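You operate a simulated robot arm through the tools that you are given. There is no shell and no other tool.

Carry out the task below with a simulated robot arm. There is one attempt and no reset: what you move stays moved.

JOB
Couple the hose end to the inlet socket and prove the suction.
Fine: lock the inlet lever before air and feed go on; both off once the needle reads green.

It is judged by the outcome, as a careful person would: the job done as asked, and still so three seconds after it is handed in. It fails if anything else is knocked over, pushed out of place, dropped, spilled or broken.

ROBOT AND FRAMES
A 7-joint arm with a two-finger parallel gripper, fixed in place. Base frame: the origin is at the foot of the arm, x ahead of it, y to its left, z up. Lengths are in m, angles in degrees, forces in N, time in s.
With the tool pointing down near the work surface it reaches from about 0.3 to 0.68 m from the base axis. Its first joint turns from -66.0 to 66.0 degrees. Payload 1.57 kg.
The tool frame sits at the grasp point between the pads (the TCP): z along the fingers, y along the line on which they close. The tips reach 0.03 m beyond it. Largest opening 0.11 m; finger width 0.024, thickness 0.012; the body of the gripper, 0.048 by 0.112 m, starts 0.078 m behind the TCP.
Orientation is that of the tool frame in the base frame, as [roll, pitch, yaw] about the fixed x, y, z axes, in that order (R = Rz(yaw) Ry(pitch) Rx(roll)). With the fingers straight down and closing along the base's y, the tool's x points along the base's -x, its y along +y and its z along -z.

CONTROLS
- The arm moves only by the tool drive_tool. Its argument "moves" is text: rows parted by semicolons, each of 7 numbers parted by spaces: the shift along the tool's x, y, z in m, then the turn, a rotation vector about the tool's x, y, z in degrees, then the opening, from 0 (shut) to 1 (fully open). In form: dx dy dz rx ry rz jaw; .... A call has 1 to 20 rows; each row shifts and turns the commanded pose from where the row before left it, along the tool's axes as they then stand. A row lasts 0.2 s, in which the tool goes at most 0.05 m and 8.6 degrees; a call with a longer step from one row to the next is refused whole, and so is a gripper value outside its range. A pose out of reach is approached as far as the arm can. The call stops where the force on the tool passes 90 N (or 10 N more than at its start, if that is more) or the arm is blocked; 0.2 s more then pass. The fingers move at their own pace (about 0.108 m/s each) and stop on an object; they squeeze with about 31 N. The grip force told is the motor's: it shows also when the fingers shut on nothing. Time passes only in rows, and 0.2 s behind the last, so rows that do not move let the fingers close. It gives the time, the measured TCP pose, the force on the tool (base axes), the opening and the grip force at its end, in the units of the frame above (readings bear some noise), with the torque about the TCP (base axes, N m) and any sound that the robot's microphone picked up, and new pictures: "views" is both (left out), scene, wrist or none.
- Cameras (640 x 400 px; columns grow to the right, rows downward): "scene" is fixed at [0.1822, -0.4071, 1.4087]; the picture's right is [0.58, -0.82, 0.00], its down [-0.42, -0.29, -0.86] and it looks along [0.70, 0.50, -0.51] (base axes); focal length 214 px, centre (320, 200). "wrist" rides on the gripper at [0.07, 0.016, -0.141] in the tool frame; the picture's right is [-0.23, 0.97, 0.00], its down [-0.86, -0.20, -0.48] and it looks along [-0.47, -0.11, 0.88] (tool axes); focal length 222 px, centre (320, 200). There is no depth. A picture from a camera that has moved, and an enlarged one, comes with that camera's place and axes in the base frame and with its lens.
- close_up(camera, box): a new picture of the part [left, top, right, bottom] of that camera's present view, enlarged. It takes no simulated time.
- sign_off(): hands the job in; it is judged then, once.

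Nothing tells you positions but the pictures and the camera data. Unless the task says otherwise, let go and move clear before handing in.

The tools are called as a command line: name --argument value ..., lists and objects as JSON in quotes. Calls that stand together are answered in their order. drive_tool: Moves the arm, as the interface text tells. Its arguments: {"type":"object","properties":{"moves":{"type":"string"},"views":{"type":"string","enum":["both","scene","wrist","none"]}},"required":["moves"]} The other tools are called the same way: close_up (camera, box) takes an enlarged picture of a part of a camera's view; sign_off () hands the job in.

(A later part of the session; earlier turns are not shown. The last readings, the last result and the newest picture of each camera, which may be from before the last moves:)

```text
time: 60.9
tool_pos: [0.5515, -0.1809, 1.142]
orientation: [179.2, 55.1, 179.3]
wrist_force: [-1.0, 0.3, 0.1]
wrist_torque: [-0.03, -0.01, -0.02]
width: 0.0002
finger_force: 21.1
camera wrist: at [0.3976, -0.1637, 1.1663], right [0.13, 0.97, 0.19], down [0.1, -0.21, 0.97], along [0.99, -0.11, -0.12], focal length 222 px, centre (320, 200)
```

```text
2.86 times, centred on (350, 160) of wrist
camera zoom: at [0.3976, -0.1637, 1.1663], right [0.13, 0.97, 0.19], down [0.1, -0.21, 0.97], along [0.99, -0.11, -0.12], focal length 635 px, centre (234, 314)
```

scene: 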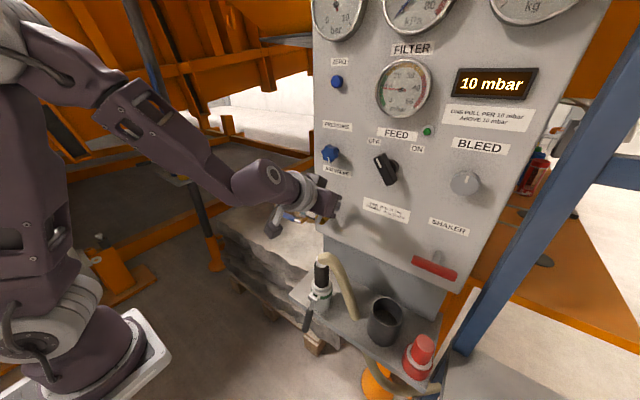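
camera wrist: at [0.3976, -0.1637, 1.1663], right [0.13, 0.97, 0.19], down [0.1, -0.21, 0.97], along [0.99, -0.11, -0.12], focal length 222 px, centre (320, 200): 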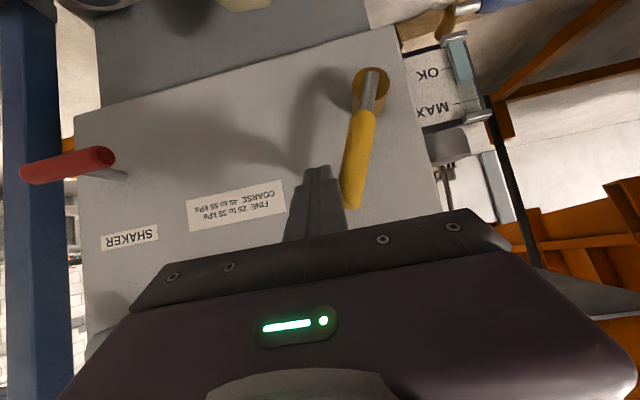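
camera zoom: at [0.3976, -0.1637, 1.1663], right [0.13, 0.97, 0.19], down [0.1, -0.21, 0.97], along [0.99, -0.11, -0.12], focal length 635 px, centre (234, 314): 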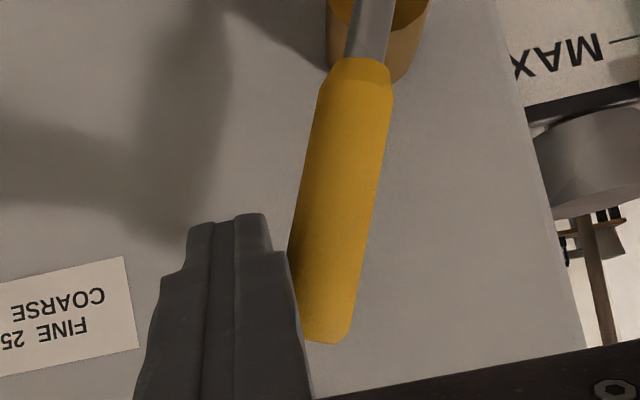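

The air gauge needle has risen and the lever is about 70° up. I'll finish pushing it to its stop.

drive_tool --moves "-0.0043 0.0086 -0.003 0 0 0 0; -0.0042 0.0085 -0.003 0 0 0 0; -0.0018 0.0063 -0.0013 0 0 0 0; -0.0018 0.0062 -0.0012 0 0 0 0; -0.0008 0.0048 -0.0006 0 0 0 0; 0 0 0 0 0 0 0" --views "both"

close_up --camera "wrist" --box '[240, 90, 460, 230]'

close_up --camera "scene" --box '[300, 0, 600, 100]'

```text
time: 62.3
tool_pos: [0.5514, -0.147, 1.1589]
orientation: [179.3, 55.1, 179.4]
wrist_force: [-0.5, -0.8, -0.5]
wrist_torque: [-0.03, 0.01, 0.02]
width: 0.0
finger_force: 21.3
camera wrist: at [0.3976, -0.1297, 1.1819], right [0.13, 0.97, 0.19], down [0.1, -0.21, 0.97], along [0.99, -0.11, -0.12], focal length 222 px, centre (320, 200)
```

scene: 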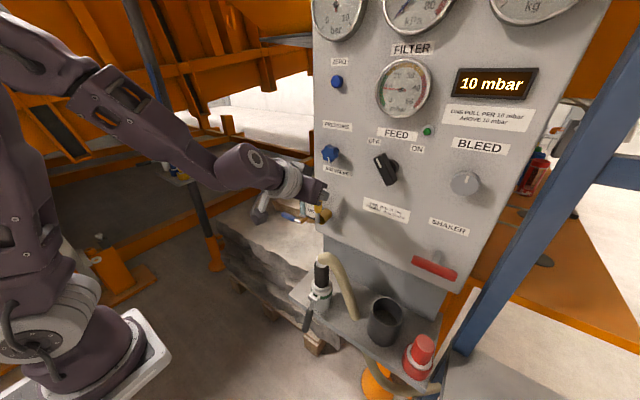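
wrist: 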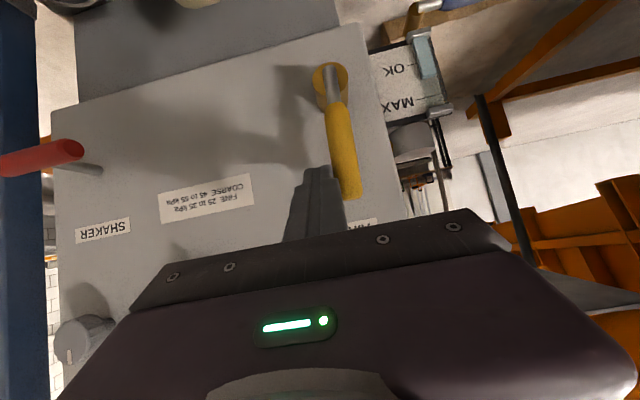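

```text
2.86 times, centred on (350, 160) of wrist
camera zoom: at [0.3976, -0.1297, 1.1819], right [0.13, 0.97, 0.19], down [0.1, -0.21, 0.97], along [0.99, -0.11, -0.12], focal length 635 px, centre (234, 314)
```

zoom: 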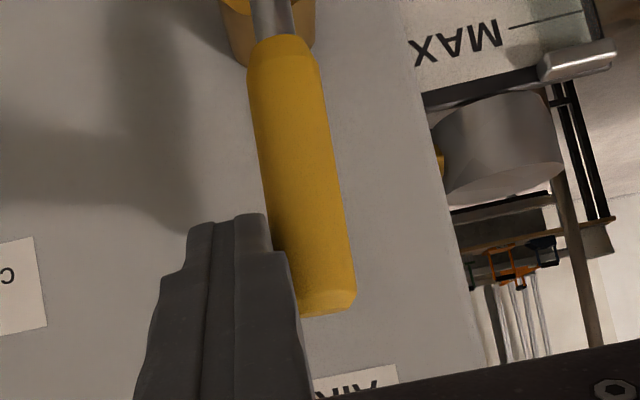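

```text
2.13 times, centred on (450, 50) of scene
camera zoom: at [0.1822, -0.4071, 1.4087], right [0.58, -0.82, 0.0], down [-0.42, -0.29, -0.86], along [0.7, 0.5, -0.51], focal length 458 px, centre (43, 520)
```

zoom: 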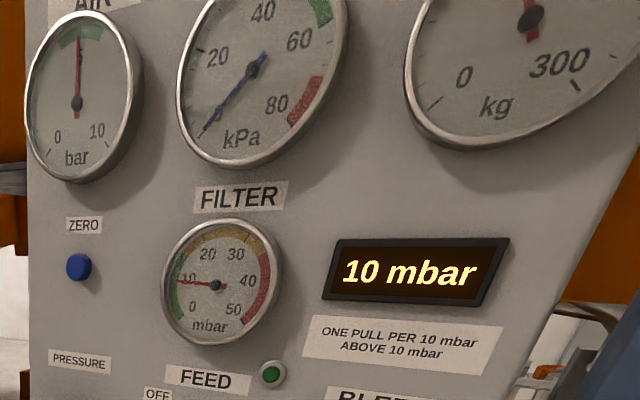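

Air reads about 5 bar, in the green, with the valve lever vertical. Suction is still 0, so feed is next. I'll back away from the panel and square up level with the feed selector.

drive_tool --moves "0 -0.005 -0.03 0 0 0 0; 0 0 -0.045 0 0 0 0; 0 0 -0.045 0 0 0 0; 0 -0.041 0 0 0 0 0; 0 -0.041 0 0 0 0 0; 0 -0.041 0 0 0 0 0; 0 0 0 0 -8.5 0 0; 0 0 0 0 -8.5 0 0; 0 0 0 0 -8.5 0 0; 0 0 0 0 -8.5 0 0.5; 0 0 0 0 0 0 0.5" --views "both"

```text
time: 64.7
tool_pos: [0.4537, -0.2753, 1.2254]
orientation: [156.6, 89.0, 156.4]
wrist_force: [0.6, 0.7, -0.8]
wrist_torque: [0.03, -0.01, -0.02]
width: 0.0549
finger_force: 0.1
camera wrist: at [0.3119, -0.2578, 1.1587], right [0.01, 0.97, 0.23], down [-0.47, -0.2, 0.86], along [0.89, -0.11, 0.45], focal length 222 px, centre (320, 200)
```

scene: 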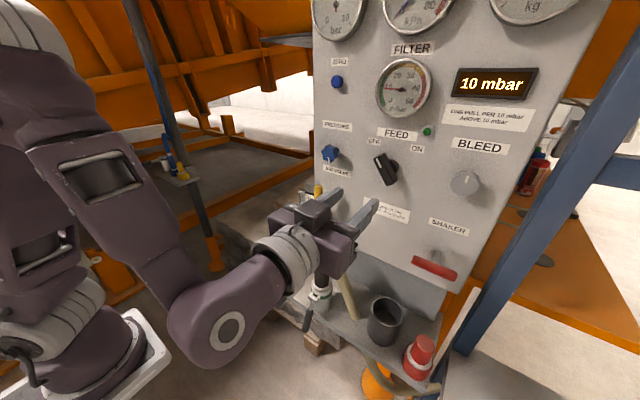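
wrist: 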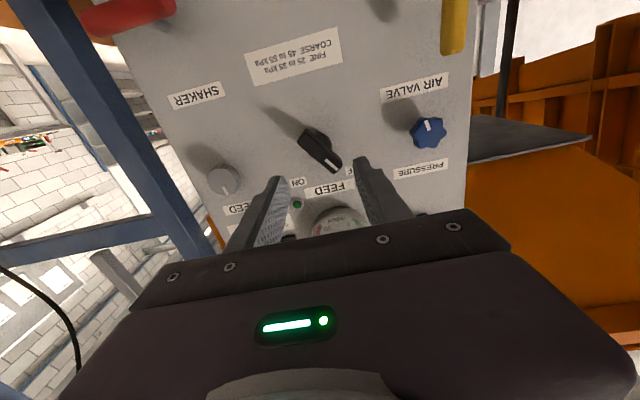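

close_up --camera "wrist" --box '[260, 100, 400, 210]'

close_up --camera "scene" --box '[350, 120, 450, 220]'

```text
3.64 times, centred on (330, 155) of wrist
camera zoom: at [0.3119, -0.2578, 1.1587], right [0.01, 0.97, 0.23], down [-0.47, -0.2, 0.86], along [0.89, -0.11, 0.45], focal length 808 px, centre (284, 364)
```

zoom: 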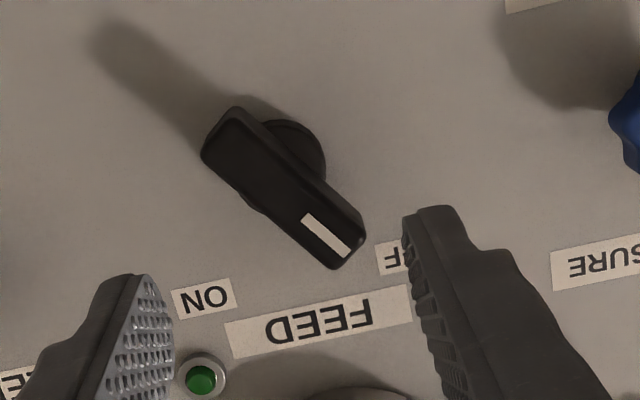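

```text
4.00 times, centred on (400, 170) of scene
camera zoom: at [0.1822, -0.4071, 1.4087], right [0.58, -0.82, 0.0], down [-0.42, -0.29, -0.86], along [0.7, 0.5, -0.51], focal length 858 px, centre (0, 320)
```

zoom: 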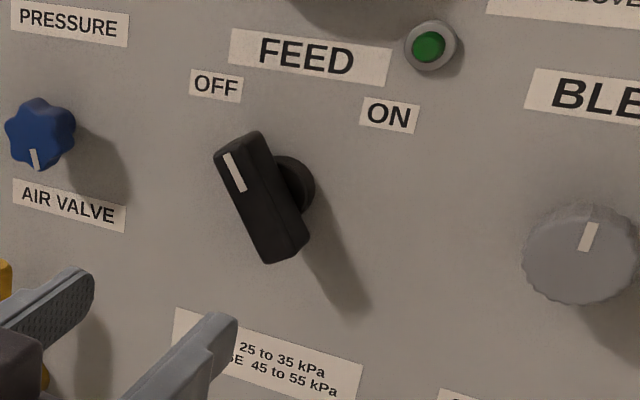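

The feed selector's bar is centred at about (0.586, -0.277, 1.2355) with its pointer about 30° left, on OFF. I'll roll the hand to match the bar and approach.

drive_tool --moves "-0.0101 -0.0014 0 0 0 0 0.5; 0 0 0 0 0 -7.5 0.5; 0 0 0 0 0 -7.5 0.5; 0 0 0 0 0 -7.5 0.5; 0 0 0 0 0 -7.5 0.5; 0 0 0.04 0 0 0 0.5; 0 0 0.03 0 0 0 0.5; 0 0 0 0 0 0 0.5" --views "both"

close_up --camera "wrist" --box '[240, 80, 420, 230]'

close_up --camera "scene" --box '[330, 120, 430, 220]'

```text
time: 66.5
tool_pos: [0.5259, -0.2758, 1.2353]
orientation: [-92.1, 60.4, -91.9]
wrist_force: [1.4, -0.2, -0.2]
wrist_torque: [0.03, 0.03, 0.0]
width: 0.055
finger_force: 0.1
camera wrist: at [0.3827, -0.2964, 1.1686], right [0.0, 0.96, -0.28], down [-0.46, 0.25, 0.85], along [0.89, 0.13, 0.44], focal length 222 px, centre (320, 200)
```

scene: 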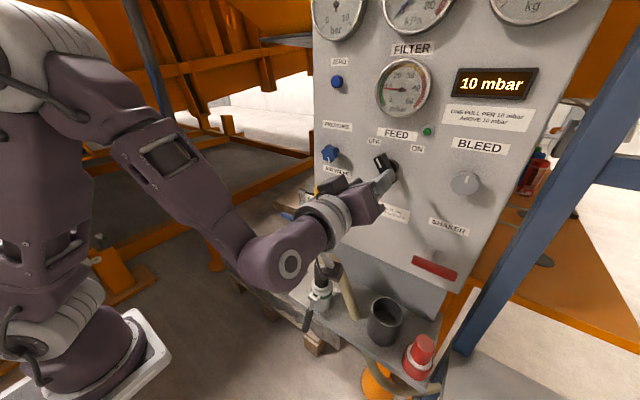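
wrist: 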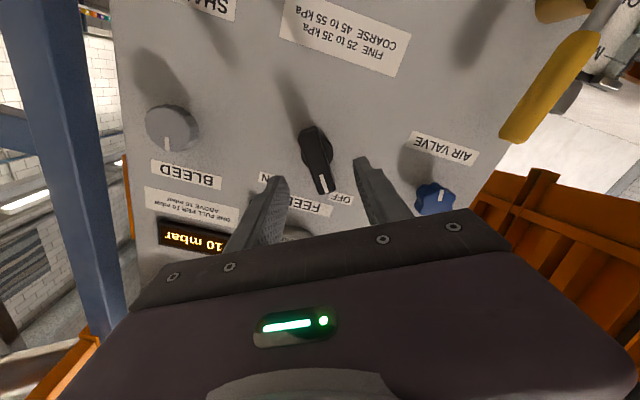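

```text
2.67 times, centred on (330, 155) of wrist
camera zoom: at [0.3827, -0.2964, 1.1686], right [0.0, 0.96, -0.28], down [-0.46, 0.25, 0.85], along [0.89, 0.13, 0.44], focal length 592 px, centre (293, 320)
```

zoom: 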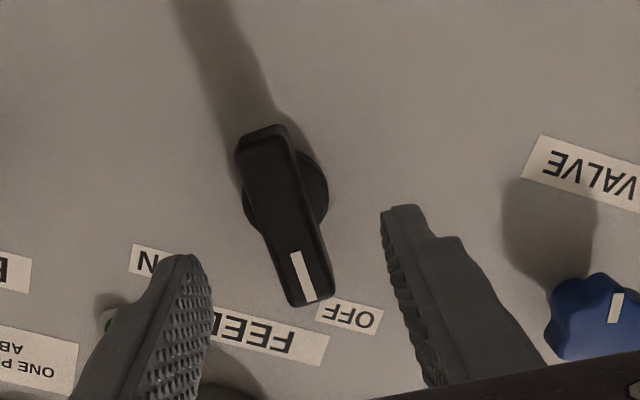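

```text
4.00 times, centred on (380, 170) of scene
camera zoom: at [0.1822, -0.4071, 1.4087], right [0.58, -0.82, 0.0], down [-0.42, -0.29, -0.86], along [0.7, 0.5, -0.51], focal length 858 px, centre (80, 320)
```

zoom: 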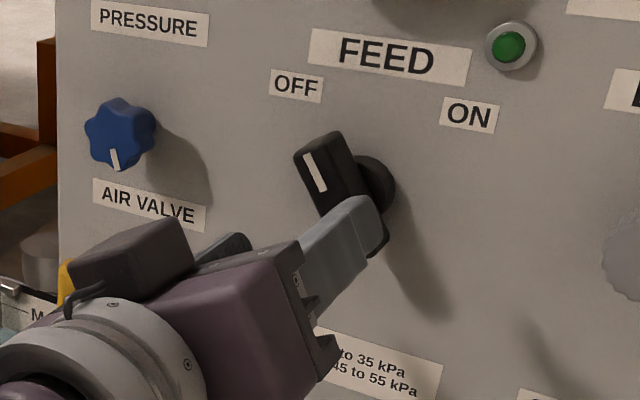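

The bar is lined up between the fingers to within about 3°. I'll make a small correction, move in and grip it.

drive_tool --moves "0.003 -0.002 0.024 0 0 0 0.5; 0 0 0.024 0 0 0 0.5; 0 0 0 0 0 0 0.5; 0 0 0 0 0 0 0.2; 0 0 0 0 0 0 0; 0 0 0 0 0 0 0" --views "both"

close_up --camera "wrist" --box '[240, 80, 420, 230]'

close_up --camera "scene" --box '[330, 120, 430, 220]'

```text
time: 67.9
tool_pos: [0.5724, -0.2819, 1.2326]
orientation: [-91.9, 60.4, -91.9]
wrist_force: [4.5, -6.6, 6.0]
wrist_torque: [0.03, 0.02, -0.68]
width: 0.02
finger_force: 34.0
camera wrist: at [0.4301, -0.3005, 1.1665], right [0.0, 0.96, -0.28], down [-0.46, 0.25, 0.85], along [0.89, 0.13, 0.44], focal length 222 px, centre (320, 200)
```

scene: 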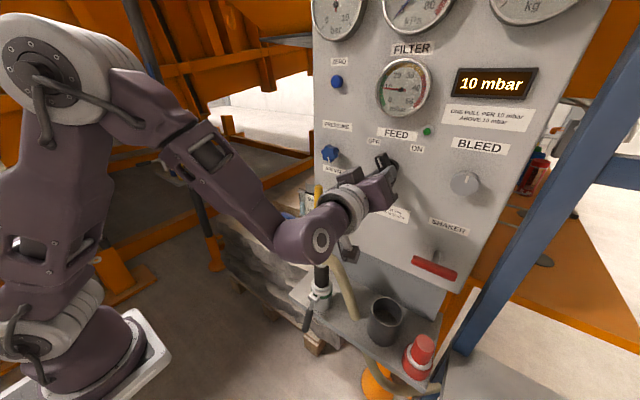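
wrist: 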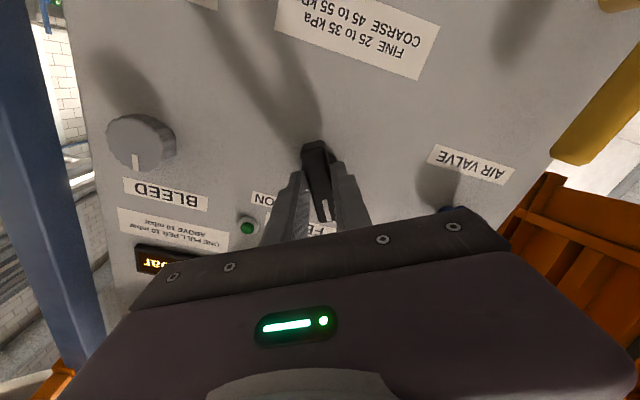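

```text
2.67 times, centred on (330, 155) of wrist
camera zoom: at [0.4301, -0.3005, 1.1665], right [0.0, 0.96, -0.28], down [-0.46, 0.25, 0.85], along [0.89, 0.13, 0.44], focal length 592 px, centre (293, 320)
```

zoom: 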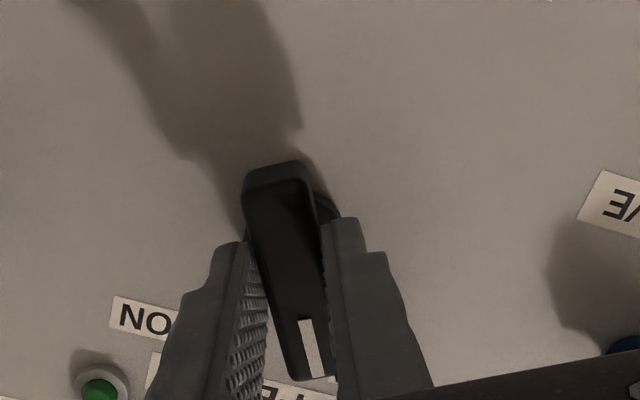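

```text
4.00 times, centred on (380, 170) of scene
camera zoom: at [0.1823, -0.4074, 1.4087], right [0.58, -0.82, 0.0], down [-0.42, -0.29, -0.86], along [0.7, 0.5, -0.51], focal length 858 px, centre (80, 320)
```

zoom: 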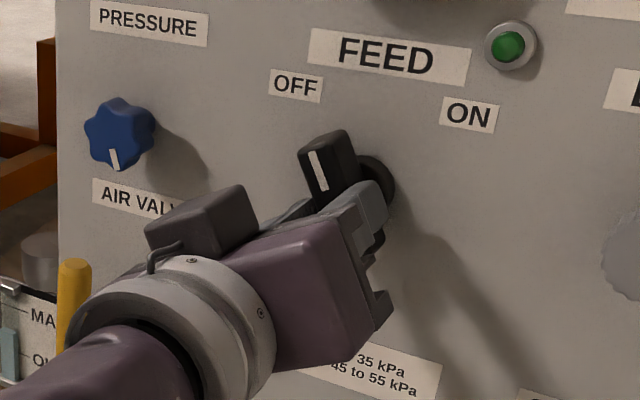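

The selector is gripped at 0.020 m. I'll turn it clockwise towards ON, halfway first.

drive_tool --moves "0 0 0 0 0 7.5 0; 0 0 0 0 0 7.5 0; 0 0 0 0 0 7.5 0; 0 0 0 0 0 7.5 0; 0 0 0 0 0 0 0" --views "both"

close_up --camera "scene" --box '[330, 120, 430, 220]'

close_up --camera "scene" --box '[300, 0, 600, 100]'

```text
time: 69.1
tool_pos: [0.5734, -0.2795, 1.2325]
orientation: [152.7, 88.9, 152.6]
wrist_force: [-3.0, -4.4, 4.8]
wrist_torque: [0.03, 0.12, -0.04]
width: 0.0199
finger_force: 33.8
camera wrist: at [0.4301, -0.2624, 1.1655], right [0.0, 0.97, 0.24], down [-0.46, -0.21, 0.86], along [0.89, -0.11, 0.45], focal length 222 px, centre (320, 200)
```

scene: 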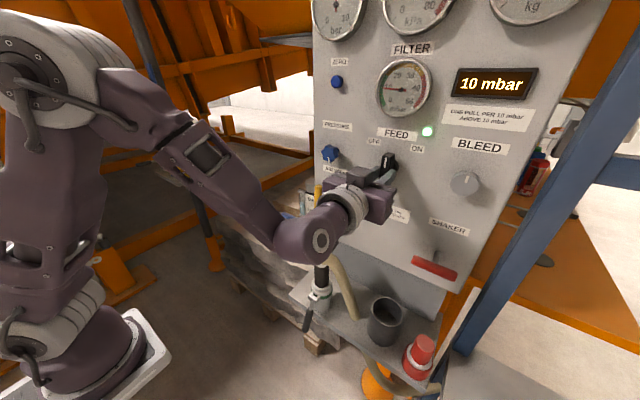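
wrist: 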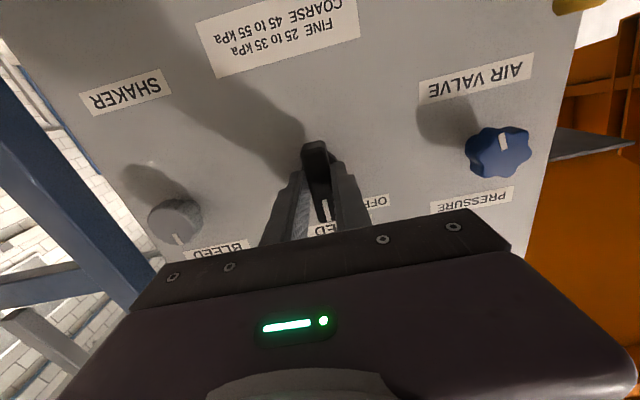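

```text
4.00 times, centred on (380, 170) of scene
camera zoom: at [0.182, -0.4072, 1.4087], right [0.58, -0.82, 0.0], down [-0.42, -0.29, -0.86], along [0.7, 0.5, -0.51], focal length 858 px, centre (80, 320)
```

zoom: 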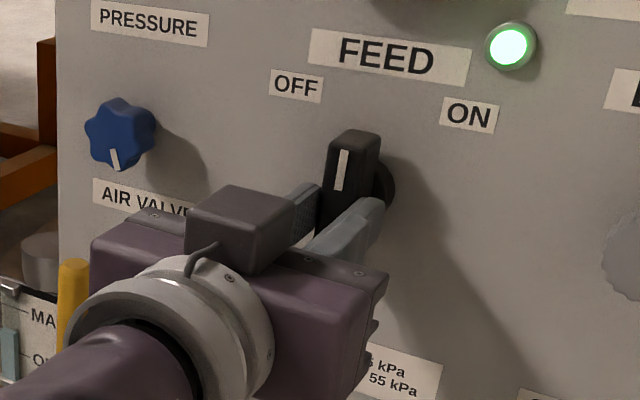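

```text
2.13 times, centred on (450, 50) of scene
camera zoom: at [0.182, -0.4072, 1.4087], right [0.58, -0.82, 0.0], down [-0.42, -0.29, -0.86], along [0.7, 0.5, -0.51], focal length 458 px, centre (43, 520)
```

zoom: 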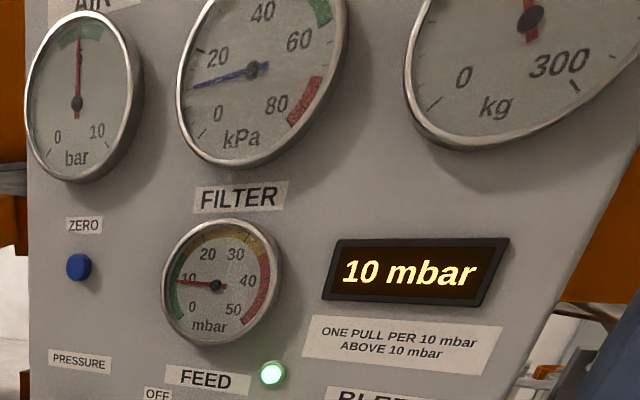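

The feed lamp is lit and the suction needle is starting to rise, at about 12 kPa. I'll complete the turn to the ON mark and watch the gauge.

drive_tool --moves "0 0 0 0 0 7.5 0; 0 0 0 0 0 7.5 0; 0 0 0 0 0 7.5 0; 0 0 0 0 0 7.5 0" --views "scene"

close_up --camera "scene" --box '[330, 120, 430, 220]'

close_up --camera "scene" --box '[300, 0, 600, 100]'

```text
time: 70.1
tool_pos: [0.5729, -0.2802, 1.2337]
orientation: [91.8, 59.5, 91.7]
wrist_force: [-11.8, 7.7, 4.9]
wrist_torque: [-0.03, 0.31, 0.93]
width: 0.02
finger_force: 34.2
```

scene: 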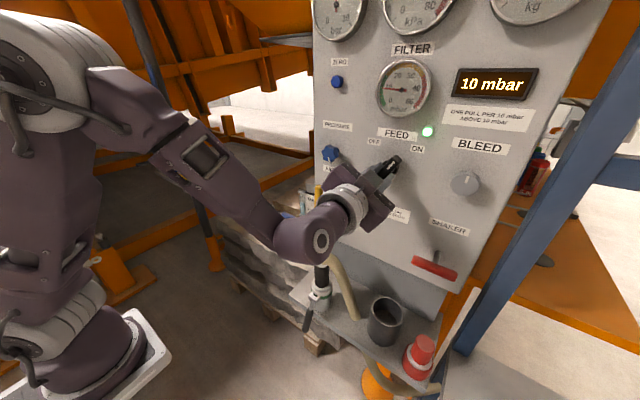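

```text
4.00 times, centred on (380, 170) of scene
camera zoom: at [0.1817, -0.4068, 1.4089], right [0.58, -0.82, 0.0], down [-0.42, -0.29, -0.86], along [0.7, 0.5, -0.51], focal length 858 px, centre (80, 320)
```

zoom: 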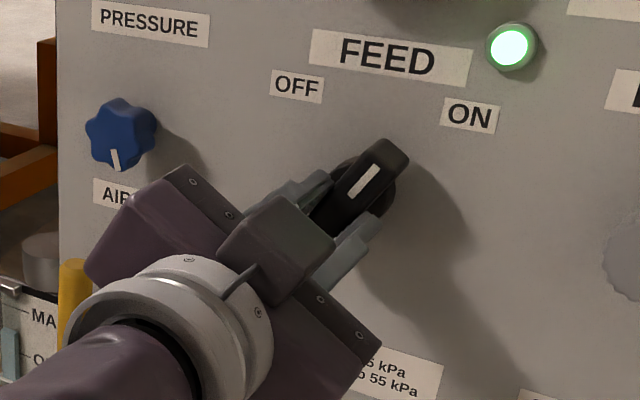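

```text
2.13 times, centred on (450, 50) of scene
camera zoom: at [0.1817, -0.4068, 1.4089], right [0.58, -0.82, 0.0], down [-0.42, -0.29, -0.86], along [0.7, 0.5, -0.51], focal length 458 px, centre (43, 520)
```

zoom: 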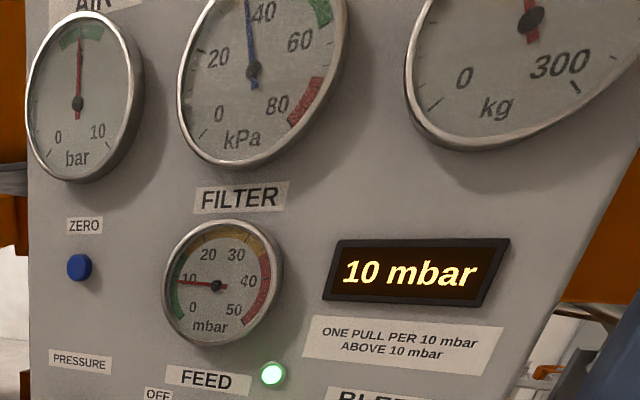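

Suction is now about 36 kPa and still climbing. I'll wait briefly and read it again.

drive_tool --moves "0 0 0 0 0 0 0; 0 0 0 0 0 0 0" --views "scene"

close_up --camera "scene" --box '[370, 0, 470, 60]'

close_up --camera "scene" --box '[300, 0, 600, 100]'

```text
time: 70.7
tool_pos: [0.5727, -0.2796, 1.2332]
orientation: [91.9, 59.7, 91.7]
wrist_force: [-11.5, 11.3, 5.9]
wrist_torque: [-0.02, -0.3, 0.63]
width: 0.0198
finger_force: 34.2
```

scene: 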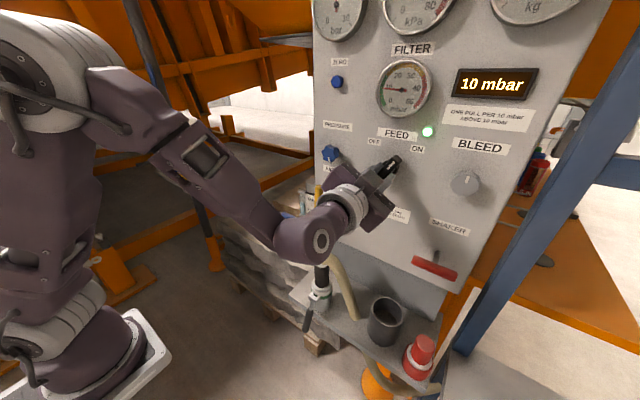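

```text
6.40 times, centred on (420, 30) of scene
camera zoom: at [0.1817, -0.4066, 1.409], right [0.58, -0.82, 0.0], down [-0.42, -0.29, -0.86], along [0.7, 0.5, -0.51], focal length 1373 px, centre (-320, 1288)
```

zoom: 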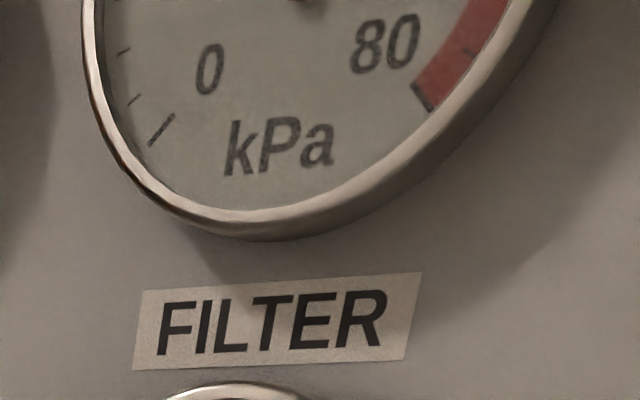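

```text
2.13 times, centred on (450, 50) of scene
camera zoom: at [0.1817, -0.4066, 1.409], right [0.58, -0.82, 0.0], down [-0.42, -0.29, -0.86], along [0.7, 0.5, -0.51], focal length 458 px, centre (43, 520)
```

zoom: 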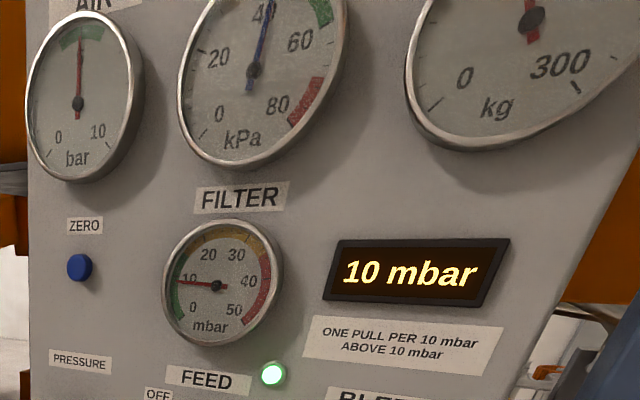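

The needle is just entering the green band, slightly past 40. I'll give it a moment to settle so the reading is unambiguous.

drive_tool --moves "0 0 0 0 0 0 0; 0 0 0 0 0 0 0" --views "scene"

close_up --camera "scene" --box '[300, 0, 600, 100]'

close_up --camera "scene" --box '[370, 0, 470, 40]'

```text
time: 71.3
tool_pos: [0.5728, -0.2795, 1.2325]
orientation: [91.8, 59.5, 91.6]
wrist_force: [-11.9, 14.2, 6.4]
wrist_torque: [-0.01, -0.5, 0.65]
width: 0.0198
finger_force: 33.8
```

scene: 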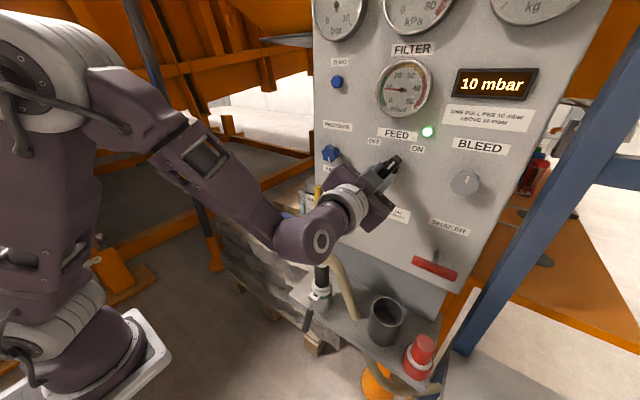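

```text
2.13 times, centred on (450, 50) of scene
camera zoom: at [0.1817, -0.4065, 1.409], right [0.58, -0.82, 0.0], down [-0.42, -0.29, -0.86], along [0.7, 0.5, -0.51], focal length 458 px, centre (43, 520)
```

zoom: 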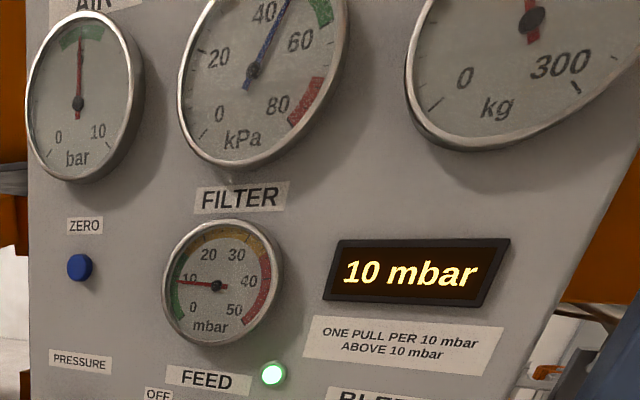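

```text
6.40 times, centred on (420, 20) of scene
camera zoom: at [0.1817, -0.4065, 1.409], right [0.58, -0.82, 0.0], down [-0.42, -0.29, -0.86], along [0.7, 0.5, -0.51], focal length 1373 px, centre (-320, 1352)
```

zoom: 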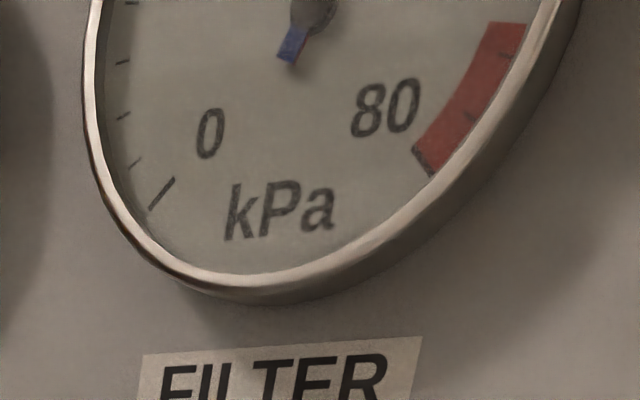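

The needle reads about 47 kPa, well inside the green band, so suction is proved. Feed goes off now: I'll turn the selector back to OFF.

drive_tool --moves "0 0 0 0 0 -7.5 0; 0 0 0 0 0 -7.5 0; 0 0 0 0 0 -7.5 0; 0 0 0 0 0 -7.5 0; 0 0 0 0 0 -7.5 0; 0 0 0 0 0 -7.5 0; 0 0 0 0 0 -7.5 0; 0 0 0 0 0 -7.5 0; 0 0 0 0 0 0 0" --views "scene"

close_up --camera "scene" --box '[330, 120, 430, 220]'

close_up --camera "scene" --box '[300, 0, 600, 100]'

```text
time: 73.3
tool_pos: [0.5719, -0.2821, 1.2331]
orientation: [-92.0, 60.2, -91.8]
wrist_force: [12.1, -7.1, 11.8]
wrist_torque: [0.04, 0.38, -0.84]
width: 0.0199
finger_force: 33.7
```

scene: 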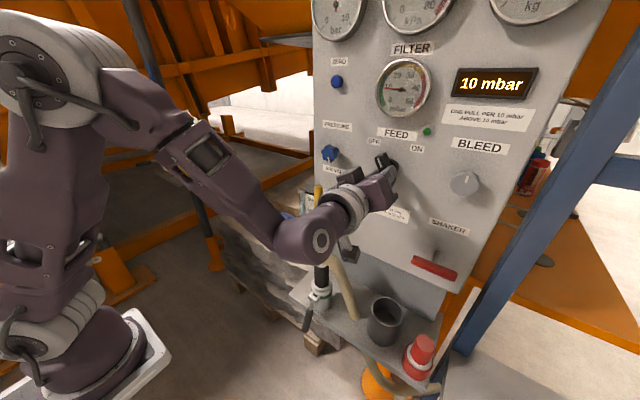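

```text
4.00 times, centred on (380, 170) of scene
camera zoom: at [0.1824, -0.4073, 1.4087], right [0.58, -0.82, 0.0], down [-0.42, -0.29, -0.86], along [0.7, 0.5, -0.51], focal length 858 px, centre (80, 320)
```

zoom: 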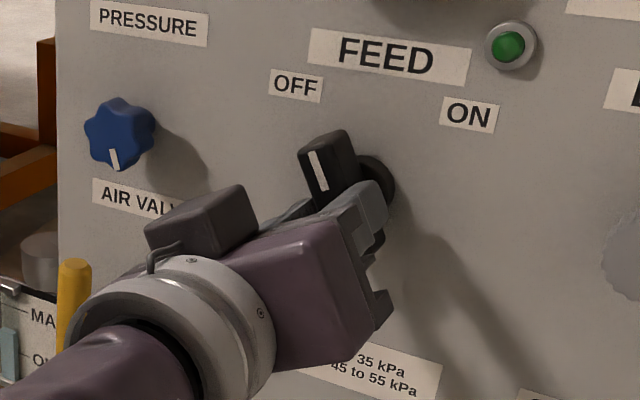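

```text
2.13 times, centred on (450, 50) of scene
camera zoom: at [0.1824, -0.4073, 1.4087], right [0.58, -0.82, 0.0], down [-0.42, -0.29, -0.86], along [0.7, 0.5, -0.51], focal length 458 px, centre (43, 520)
```

zoom: 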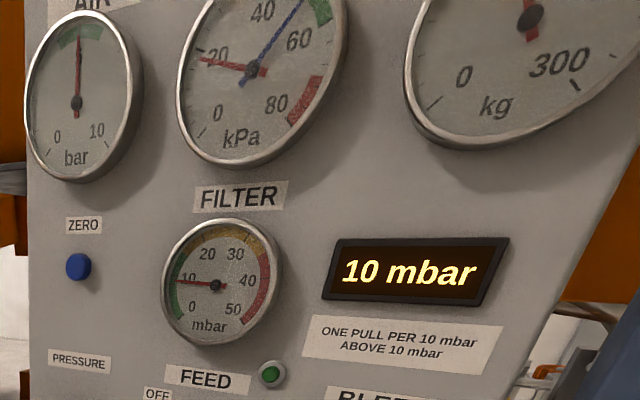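

Feed is off and its lamp is out. The gauge shows a live red needle falling, and a blue drag pointer holding at about 52 kPa in the green. Next I'll let go of the selector and move over to close the air valve.

drive_tool --moves "0 0 0 0 0 0 0.3; 0 0 0 0 0 0 0.5; 0 0 -0.045 0 0 0 0.5; 0 0 -0.045 0 0 0 0.5; 0 0 0 0 0 7.5 0.3; 0 0 0 0 0 7.5 0; 0 0 0 0 0 7.5 0; 0 0 0 0 0 7.5 0; 0 0 0 0 8.5 0 0; 0 0 0 0 8.5 0 0; 0 0 0 0 8.5 0 0; 0 0 0 0 8.5 0 0; 0 0 0 0 0 0 0" --views "both"

```text
time: 76.1
tool_pos: [0.4824, -0.2812, 1.2341]
orientation: [179.4, 55.0, 179.4]
wrist_force: [-0.3, -0.4, 0.5]
wrist_torque: [-0.01, -0.04, 0.0]
width: 0.0001
finger_force: 21.6
camera wrist: at [0.327, -0.2634, 1.2582], right [0.13, 0.97, 0.19], down [0.1, -0.21, 0.97], along [0.99, -0.11, -0.12], focal length 222 px, centre (320, 200)
```

scene: 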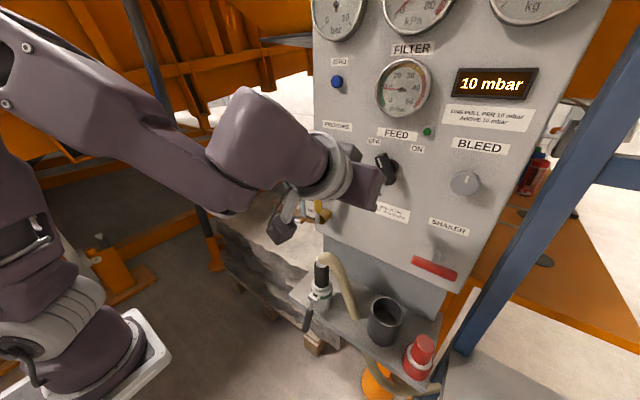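
wrist: 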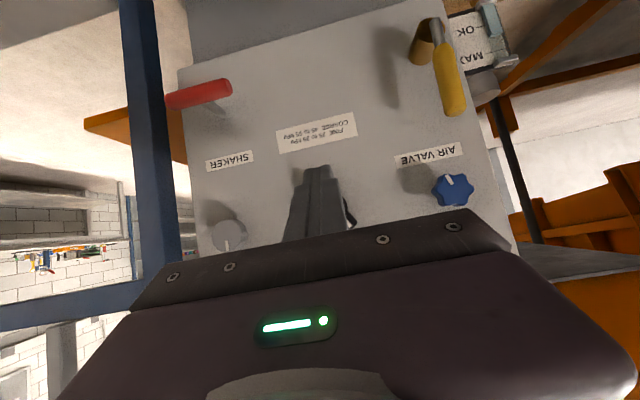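

drive_tool --moves "0.0056 0.0396 0.0008 0 0 0 0; 0.0056 0.0396 0.0008 0 0 0 0; 0.0056 0.0396 0.0008 0 0 0 0; 0.0056 0.0396 0.0008 0 0 0 0; 0.0056 0.0396 0.0008 0 0 0 0; 0 0 0.04 0 0 0 0; 0 0 0.03 0 0 0 0; 0 0 0 0 0 0 0" --views "both"

close_up --camera "wrist" --box '[220, 60, 440, 230]'

close_up --camera "scene" --box '[270, 130, 390, 250]'

```text
time: 77.9
tool_pos: [0.5279, -0.081, 1.1691]
orientation: [179.4, 54.9, 179.5]
wrist_force: [0.5, 0.5, -0.1]
wrist_torque: [-0.02, 0.02, 0.04]
width: 0.0001
finger_force: 21.1
camera wrist: at [0.3719, -0.0646, 1.1934], right [0.13, 0.97, 0.19], down [0.1, -0.21, 0.97], along [0.99, -0.11, -0.12], focal length 222 px, centre (320, 200)
```

scene: 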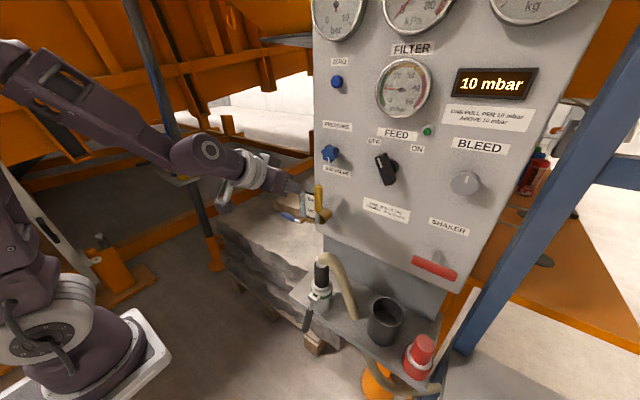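
wrist: 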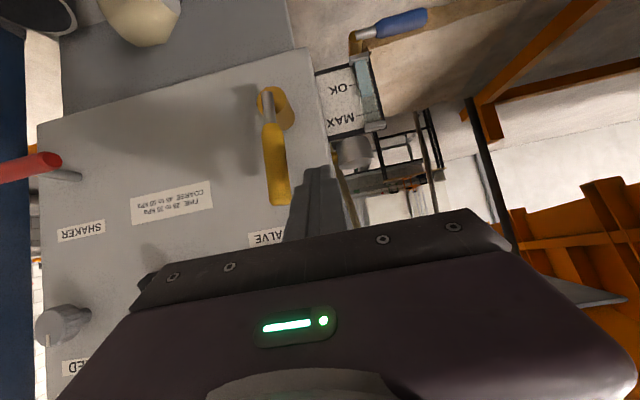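

```text
2.35 times, centred on (330, 145) of wrist
camera zoom: at [0.3719, -0.0646, 1.1934], right [0.13, 0.97, 0.19], down [0.1, -0.21, 0.97], along [0.99, -0.11, -0.12], focal length 523 px, centre (296, 329)
```

zoom: 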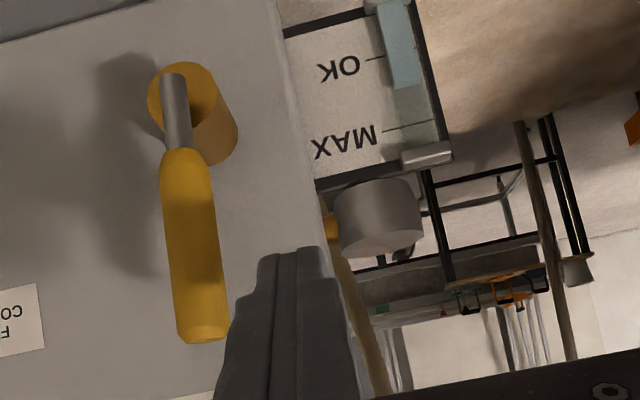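

```text
3.33 times, centred on (330, 190) of scene
camera zoom: at [0.1822, -0.4071, 1.4087], right [0.58, -0.82, 0.0], down [-0.42, -0.29, -0.86], along [0.7, 0.5, -0.51], focal length 715 px, centre (287, 233)
```

zoom: 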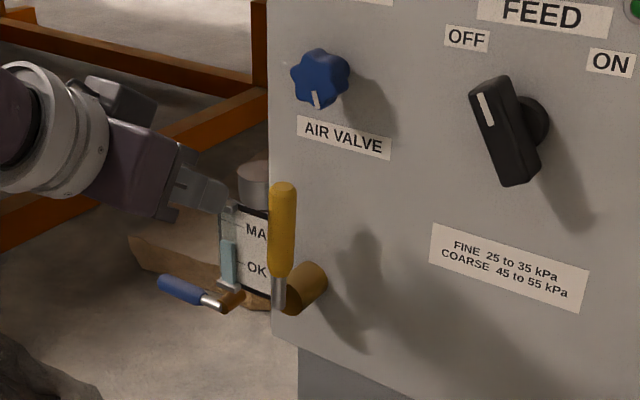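

Feed is confirmed at OFF. The fingers are to the left of the upright air lever, so I'll move in and sweep it to the right and down towards its closed stop.

drive_tool --moves "0 0 0.03 0 0 0 0; -0.0048 -0.0167 -0.0033 0 0 0 0; -0.0023 -0.0161 -0.0016 0 0 0 0; 0 -0.0164 0 0 0 0 0; 0.0023 -0.0161 0.0016 0 0 0 0; 0.0046 -0.0154 0.0032 0 0 0 0; 0 0 0 0 0 0 0" --views "both"

close_up --camera "wrist" --box '[220, 60, 440, 230]'

```text
time: 79.5
tool_pos: [0.5521, -0.1625, 1.1525]
orientation: [179.3, 55.0, 179.3]
wrist_force: [0.2, 0.3, -0.1]
wrist_torque: [0.02, -0.01, 0.0]
width: 0.0003
finger_force: 21.9
camera wrist: at [0.3961, -0.1452, 1.1765], right [0.13, 0.97, 0.19], down [0.1, -0.21, 0.97], along [0.99, -0.11, -0.12], focal length 222 px, centre (320, 200)
```

scene: 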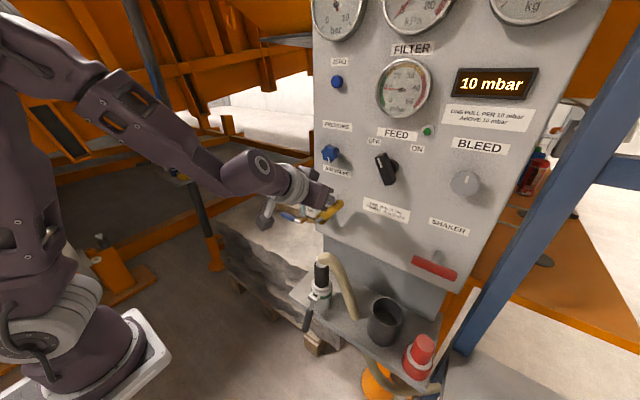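
wrist: 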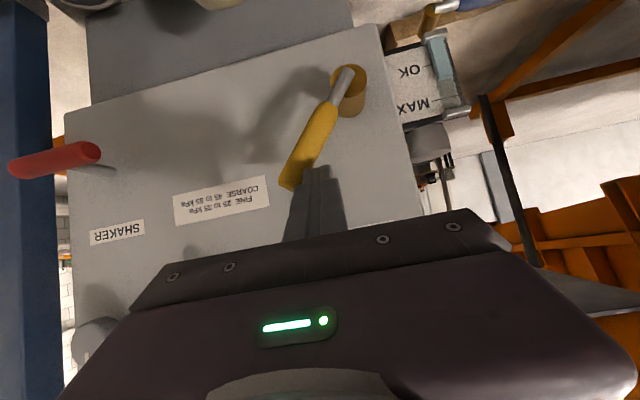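

```text
2.35 times, centred on (330, 145) of wrist
camera zoom: at [0.3961, -0.1452, 1.1765], right [0.13, 0.97, 0.19], down [0.1, -0.21, 0.97], along [0.99, -0.11, -0.12], focal length 523 px, centre (296, 329)
```

zoom: 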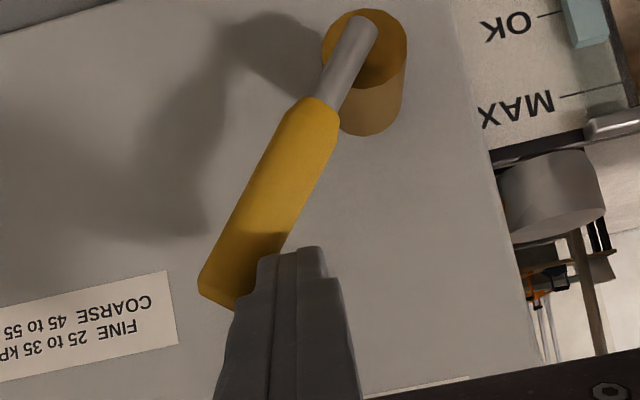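

The lever is being swept right, now about 45° over. I'll continue along the arc down to its horizontal stop.

drive_tool --moves "0.0067 -0.0142 0.0047 0 0 0 0; 0.0086 -0.0126 0.006 0 0 0 0; 0.0103 -0.0105 0.0072 0 0 0 0; 0.0058 -0.0041 0.0041 0 0 0 0; 0.0058 -0.0041 0.0041 0 0 0 0; 0 0 0 0 0 0 0" --views "both"

close_up --camera "wrist" --box '[220, 60, 440, 230]'

close_up --camera "scene" --box '[300, 0, 600, 100]'

```text
time: 80.9
tool_pos: [0.5503, -0.2069, 1.1065]
orientation: [179.3, 55.0, 179.4]
wrist_force: [0.6, 0.3, -0.6]
wrist_torque: [0.01, -0.01, 0.05]
width: 0.0
finger_force: 21.2
camera wrist: at [0.3963, -0.1904, 1.1302], right [0.13, 0.97, 0.19], down [0.1, -0.21, 0.97], along [0.99, -0.11, -0.12], focal length 222 px, centre (320, 200)
```

scene: 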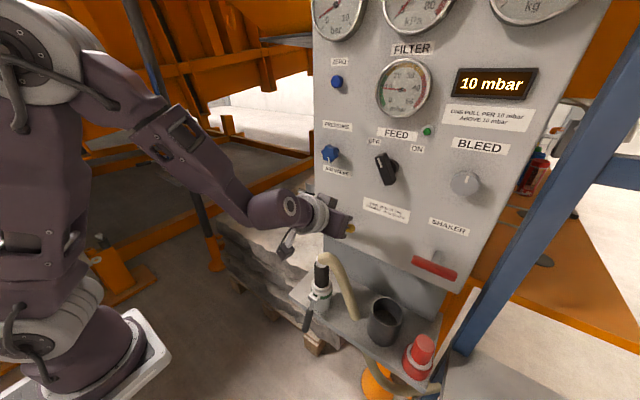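
wrist: 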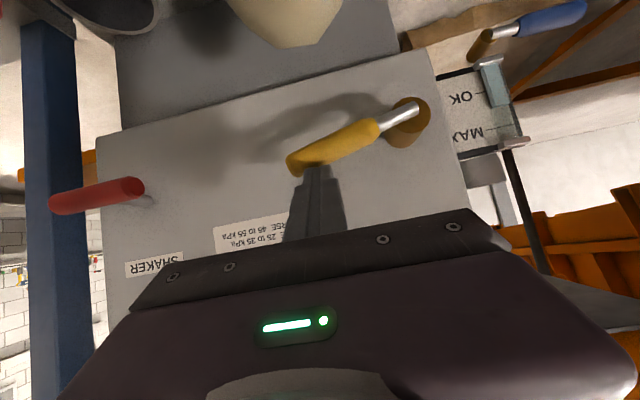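

```text
2.35 times, centred on (330, 145) of wrist
camera zoom: at [0.3963, -0.1904, 1.1302], right [0.13, 0.97, 0.19], down [0.1, -0.21, 0.97], along [0.99, -0.11, -0.12], focal length 523 px, centre (296, 329)
```

zoom: 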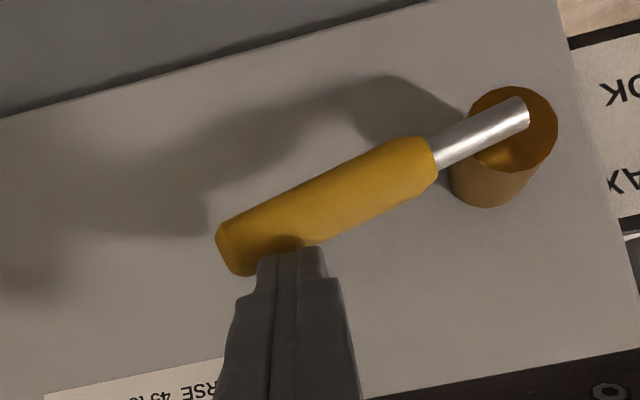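

```text
2.13 times, centred on (450, 50) of scene
camera zoom: at [0.1822, -0.4071, 1.4087], right [0.58, -0.82, 0.0], down [-0.42, -0.29, -0.86], along [0.7, 0.5, -0.51], focal length 458 px, centre (43, 520)
```

zoom: 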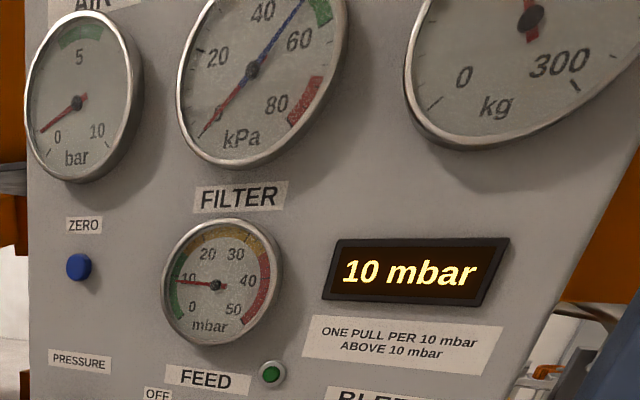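

Air is bleeding down. The lever is about 15° short of its stop, so I'll press it the rest of the way gently.

drive_tool --moves "0.0057 -0.0025 0.004 0 0 0 0; 0.0049 -0.001 0.0034 0 0 0 0; 0.0025 0 0.0017 0 0 0 0; 0.0016 0 0.0011 0 0 0 0; 0 0 0 0 0 0 0" --views "wrist"

close_up --camera "wrist" --box '[220, 60, 440, 230]'

close_up --camera "scene" --box '[290, 160, 390, 260]'

```text
time: 82.1
tool_pos: [0.5519, -0.2107, 1.0873]
orientation: [179.3, 54.9, 179.3]
wrist_force: [-0.6, -0.2, 0.0]
wrist_torque: [0.01, -0.01, 0.04]
width: 0.0
finger_force: 20.9
camera wrist: at [0.3962, -0.1933, 1.1125], right [0.13, 0.97, 0.19], down [0.1, -0.21, 0.97], along [0.99, -0.11, -0.12], focal length 222 px, centre (320, 200)
```

wrist: 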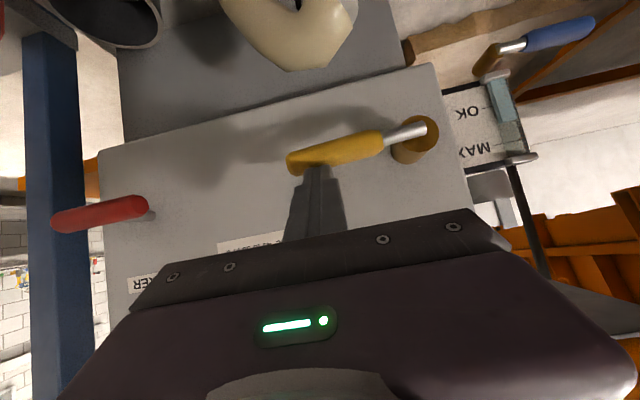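

```text
2.35 times, centred on (330, 145) of wrist
camera zoom: at [0.3962, -0.1933, 1.1125], right [0.13, 0.97, 0.19], down [0.1, -0.21, 0.97], along [0.99, -0.11, -0.12], focal length 523 px, centre (296, 329)
```

zoom: 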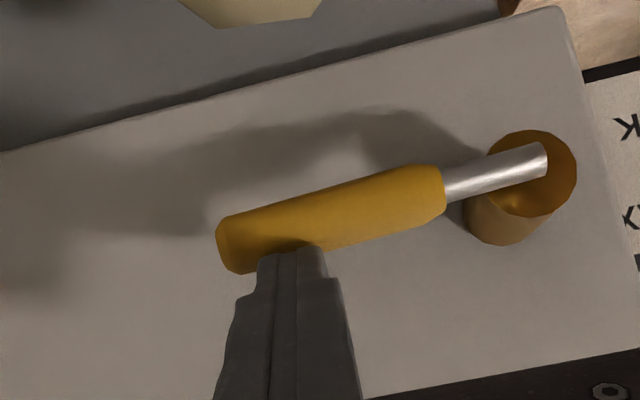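

```text
4.00 times, centred on (340, 210) of scene
camera zoom: at [0.1822, -0.4071, 1.4087], right [0.58, -0.82, 0.0], down [-0.42, -0.29, -0.86], along [0.7, 0.5, -0.51], focal length 858 px, centre (240, 160)
```

zoom: 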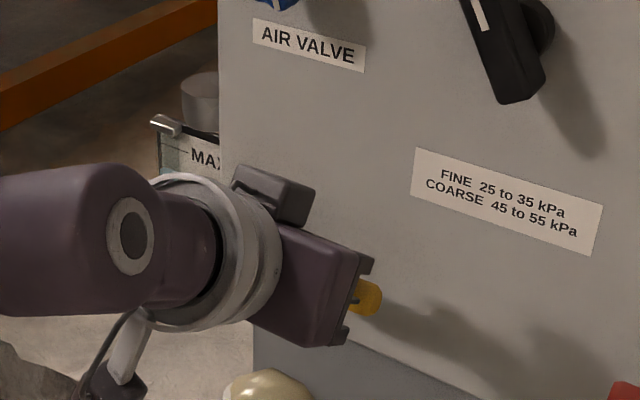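

drive_tool --moves "0.0016 0 0.0011 0 0 0 0; 0.0016 0 0.0011 0 0 0 0; 0.0008 0 0.0006 0 0 0 0; 0 0 0 0 0 0 0" --views "none"

close_up --camera "scene" --box '[300, 0, 600, 100]'

```text
time: 83.1
tool_pos: [0.552, -0.208, 1.0839]
orientation: [179.2, 55.0, 179.3]
wrist_force: [-0.5, 0.2, -0.2]
wrist_torque: [-0.04, 0.0, 0.0]
width: 0.0
finger_force: 21.0
```

```text
2.13 times, centred on (450, 50) of scene
camera zoom: at [0.1822, -0.4071, 1.4087], right [0.58, -0.82, 0.0], down [-0.42, -0.29, -0.86], along [0.7, 0.5, -0.51], focal length 458 px, centre (43, 520)
```

zoom: 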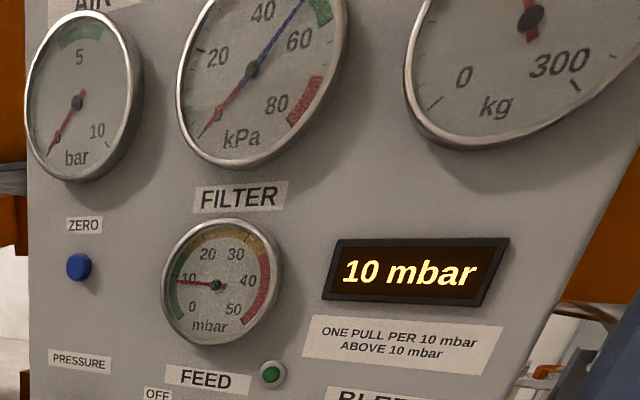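

Air now reads 0 bar. I'll press slightly further to make sure the lever is on its stop.

drive_tool --moves "0.0016 0 0.0011 0 0 0 0; 0.0016 0 0.0011 0 0 0 0; 0.0016 0 0.0011 0 0 0 0; 0 0 0 0 0 0 0" --views "none"

close_up --camera "wrist" --box '[220, 60, 440, 230]'

```text
time: 84.1
tool_pos: [0.5512, -0.2109, 1.0812]
orientation: [179.5, 55.5, 179.5]
wrist_force: [-23.7, 4.8, 49.9]
wrist_torque: [0.42, -0.24, -0.08]
width: 0.0
finger_force: 21.5
```

```text
2.35 times, centred on (330, 145) of wrist
camera zoom: at [0.3959, -0.1935, 1.1041], right [0.13, 0.97, 0.19], down [0.09, -0.2, 0.97], along [0.99, -0.11, -0.11], focal length 523 px, centre (296, 329)
```

zoom: 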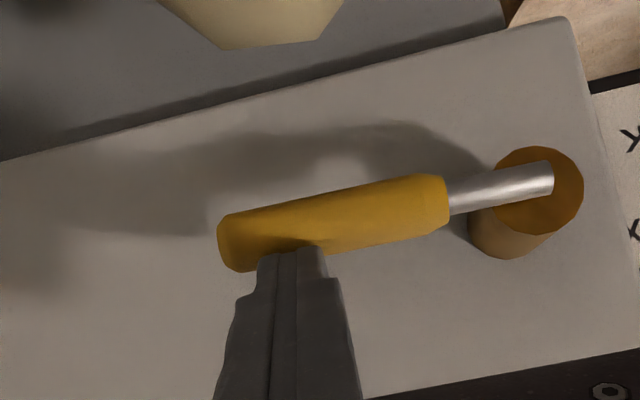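

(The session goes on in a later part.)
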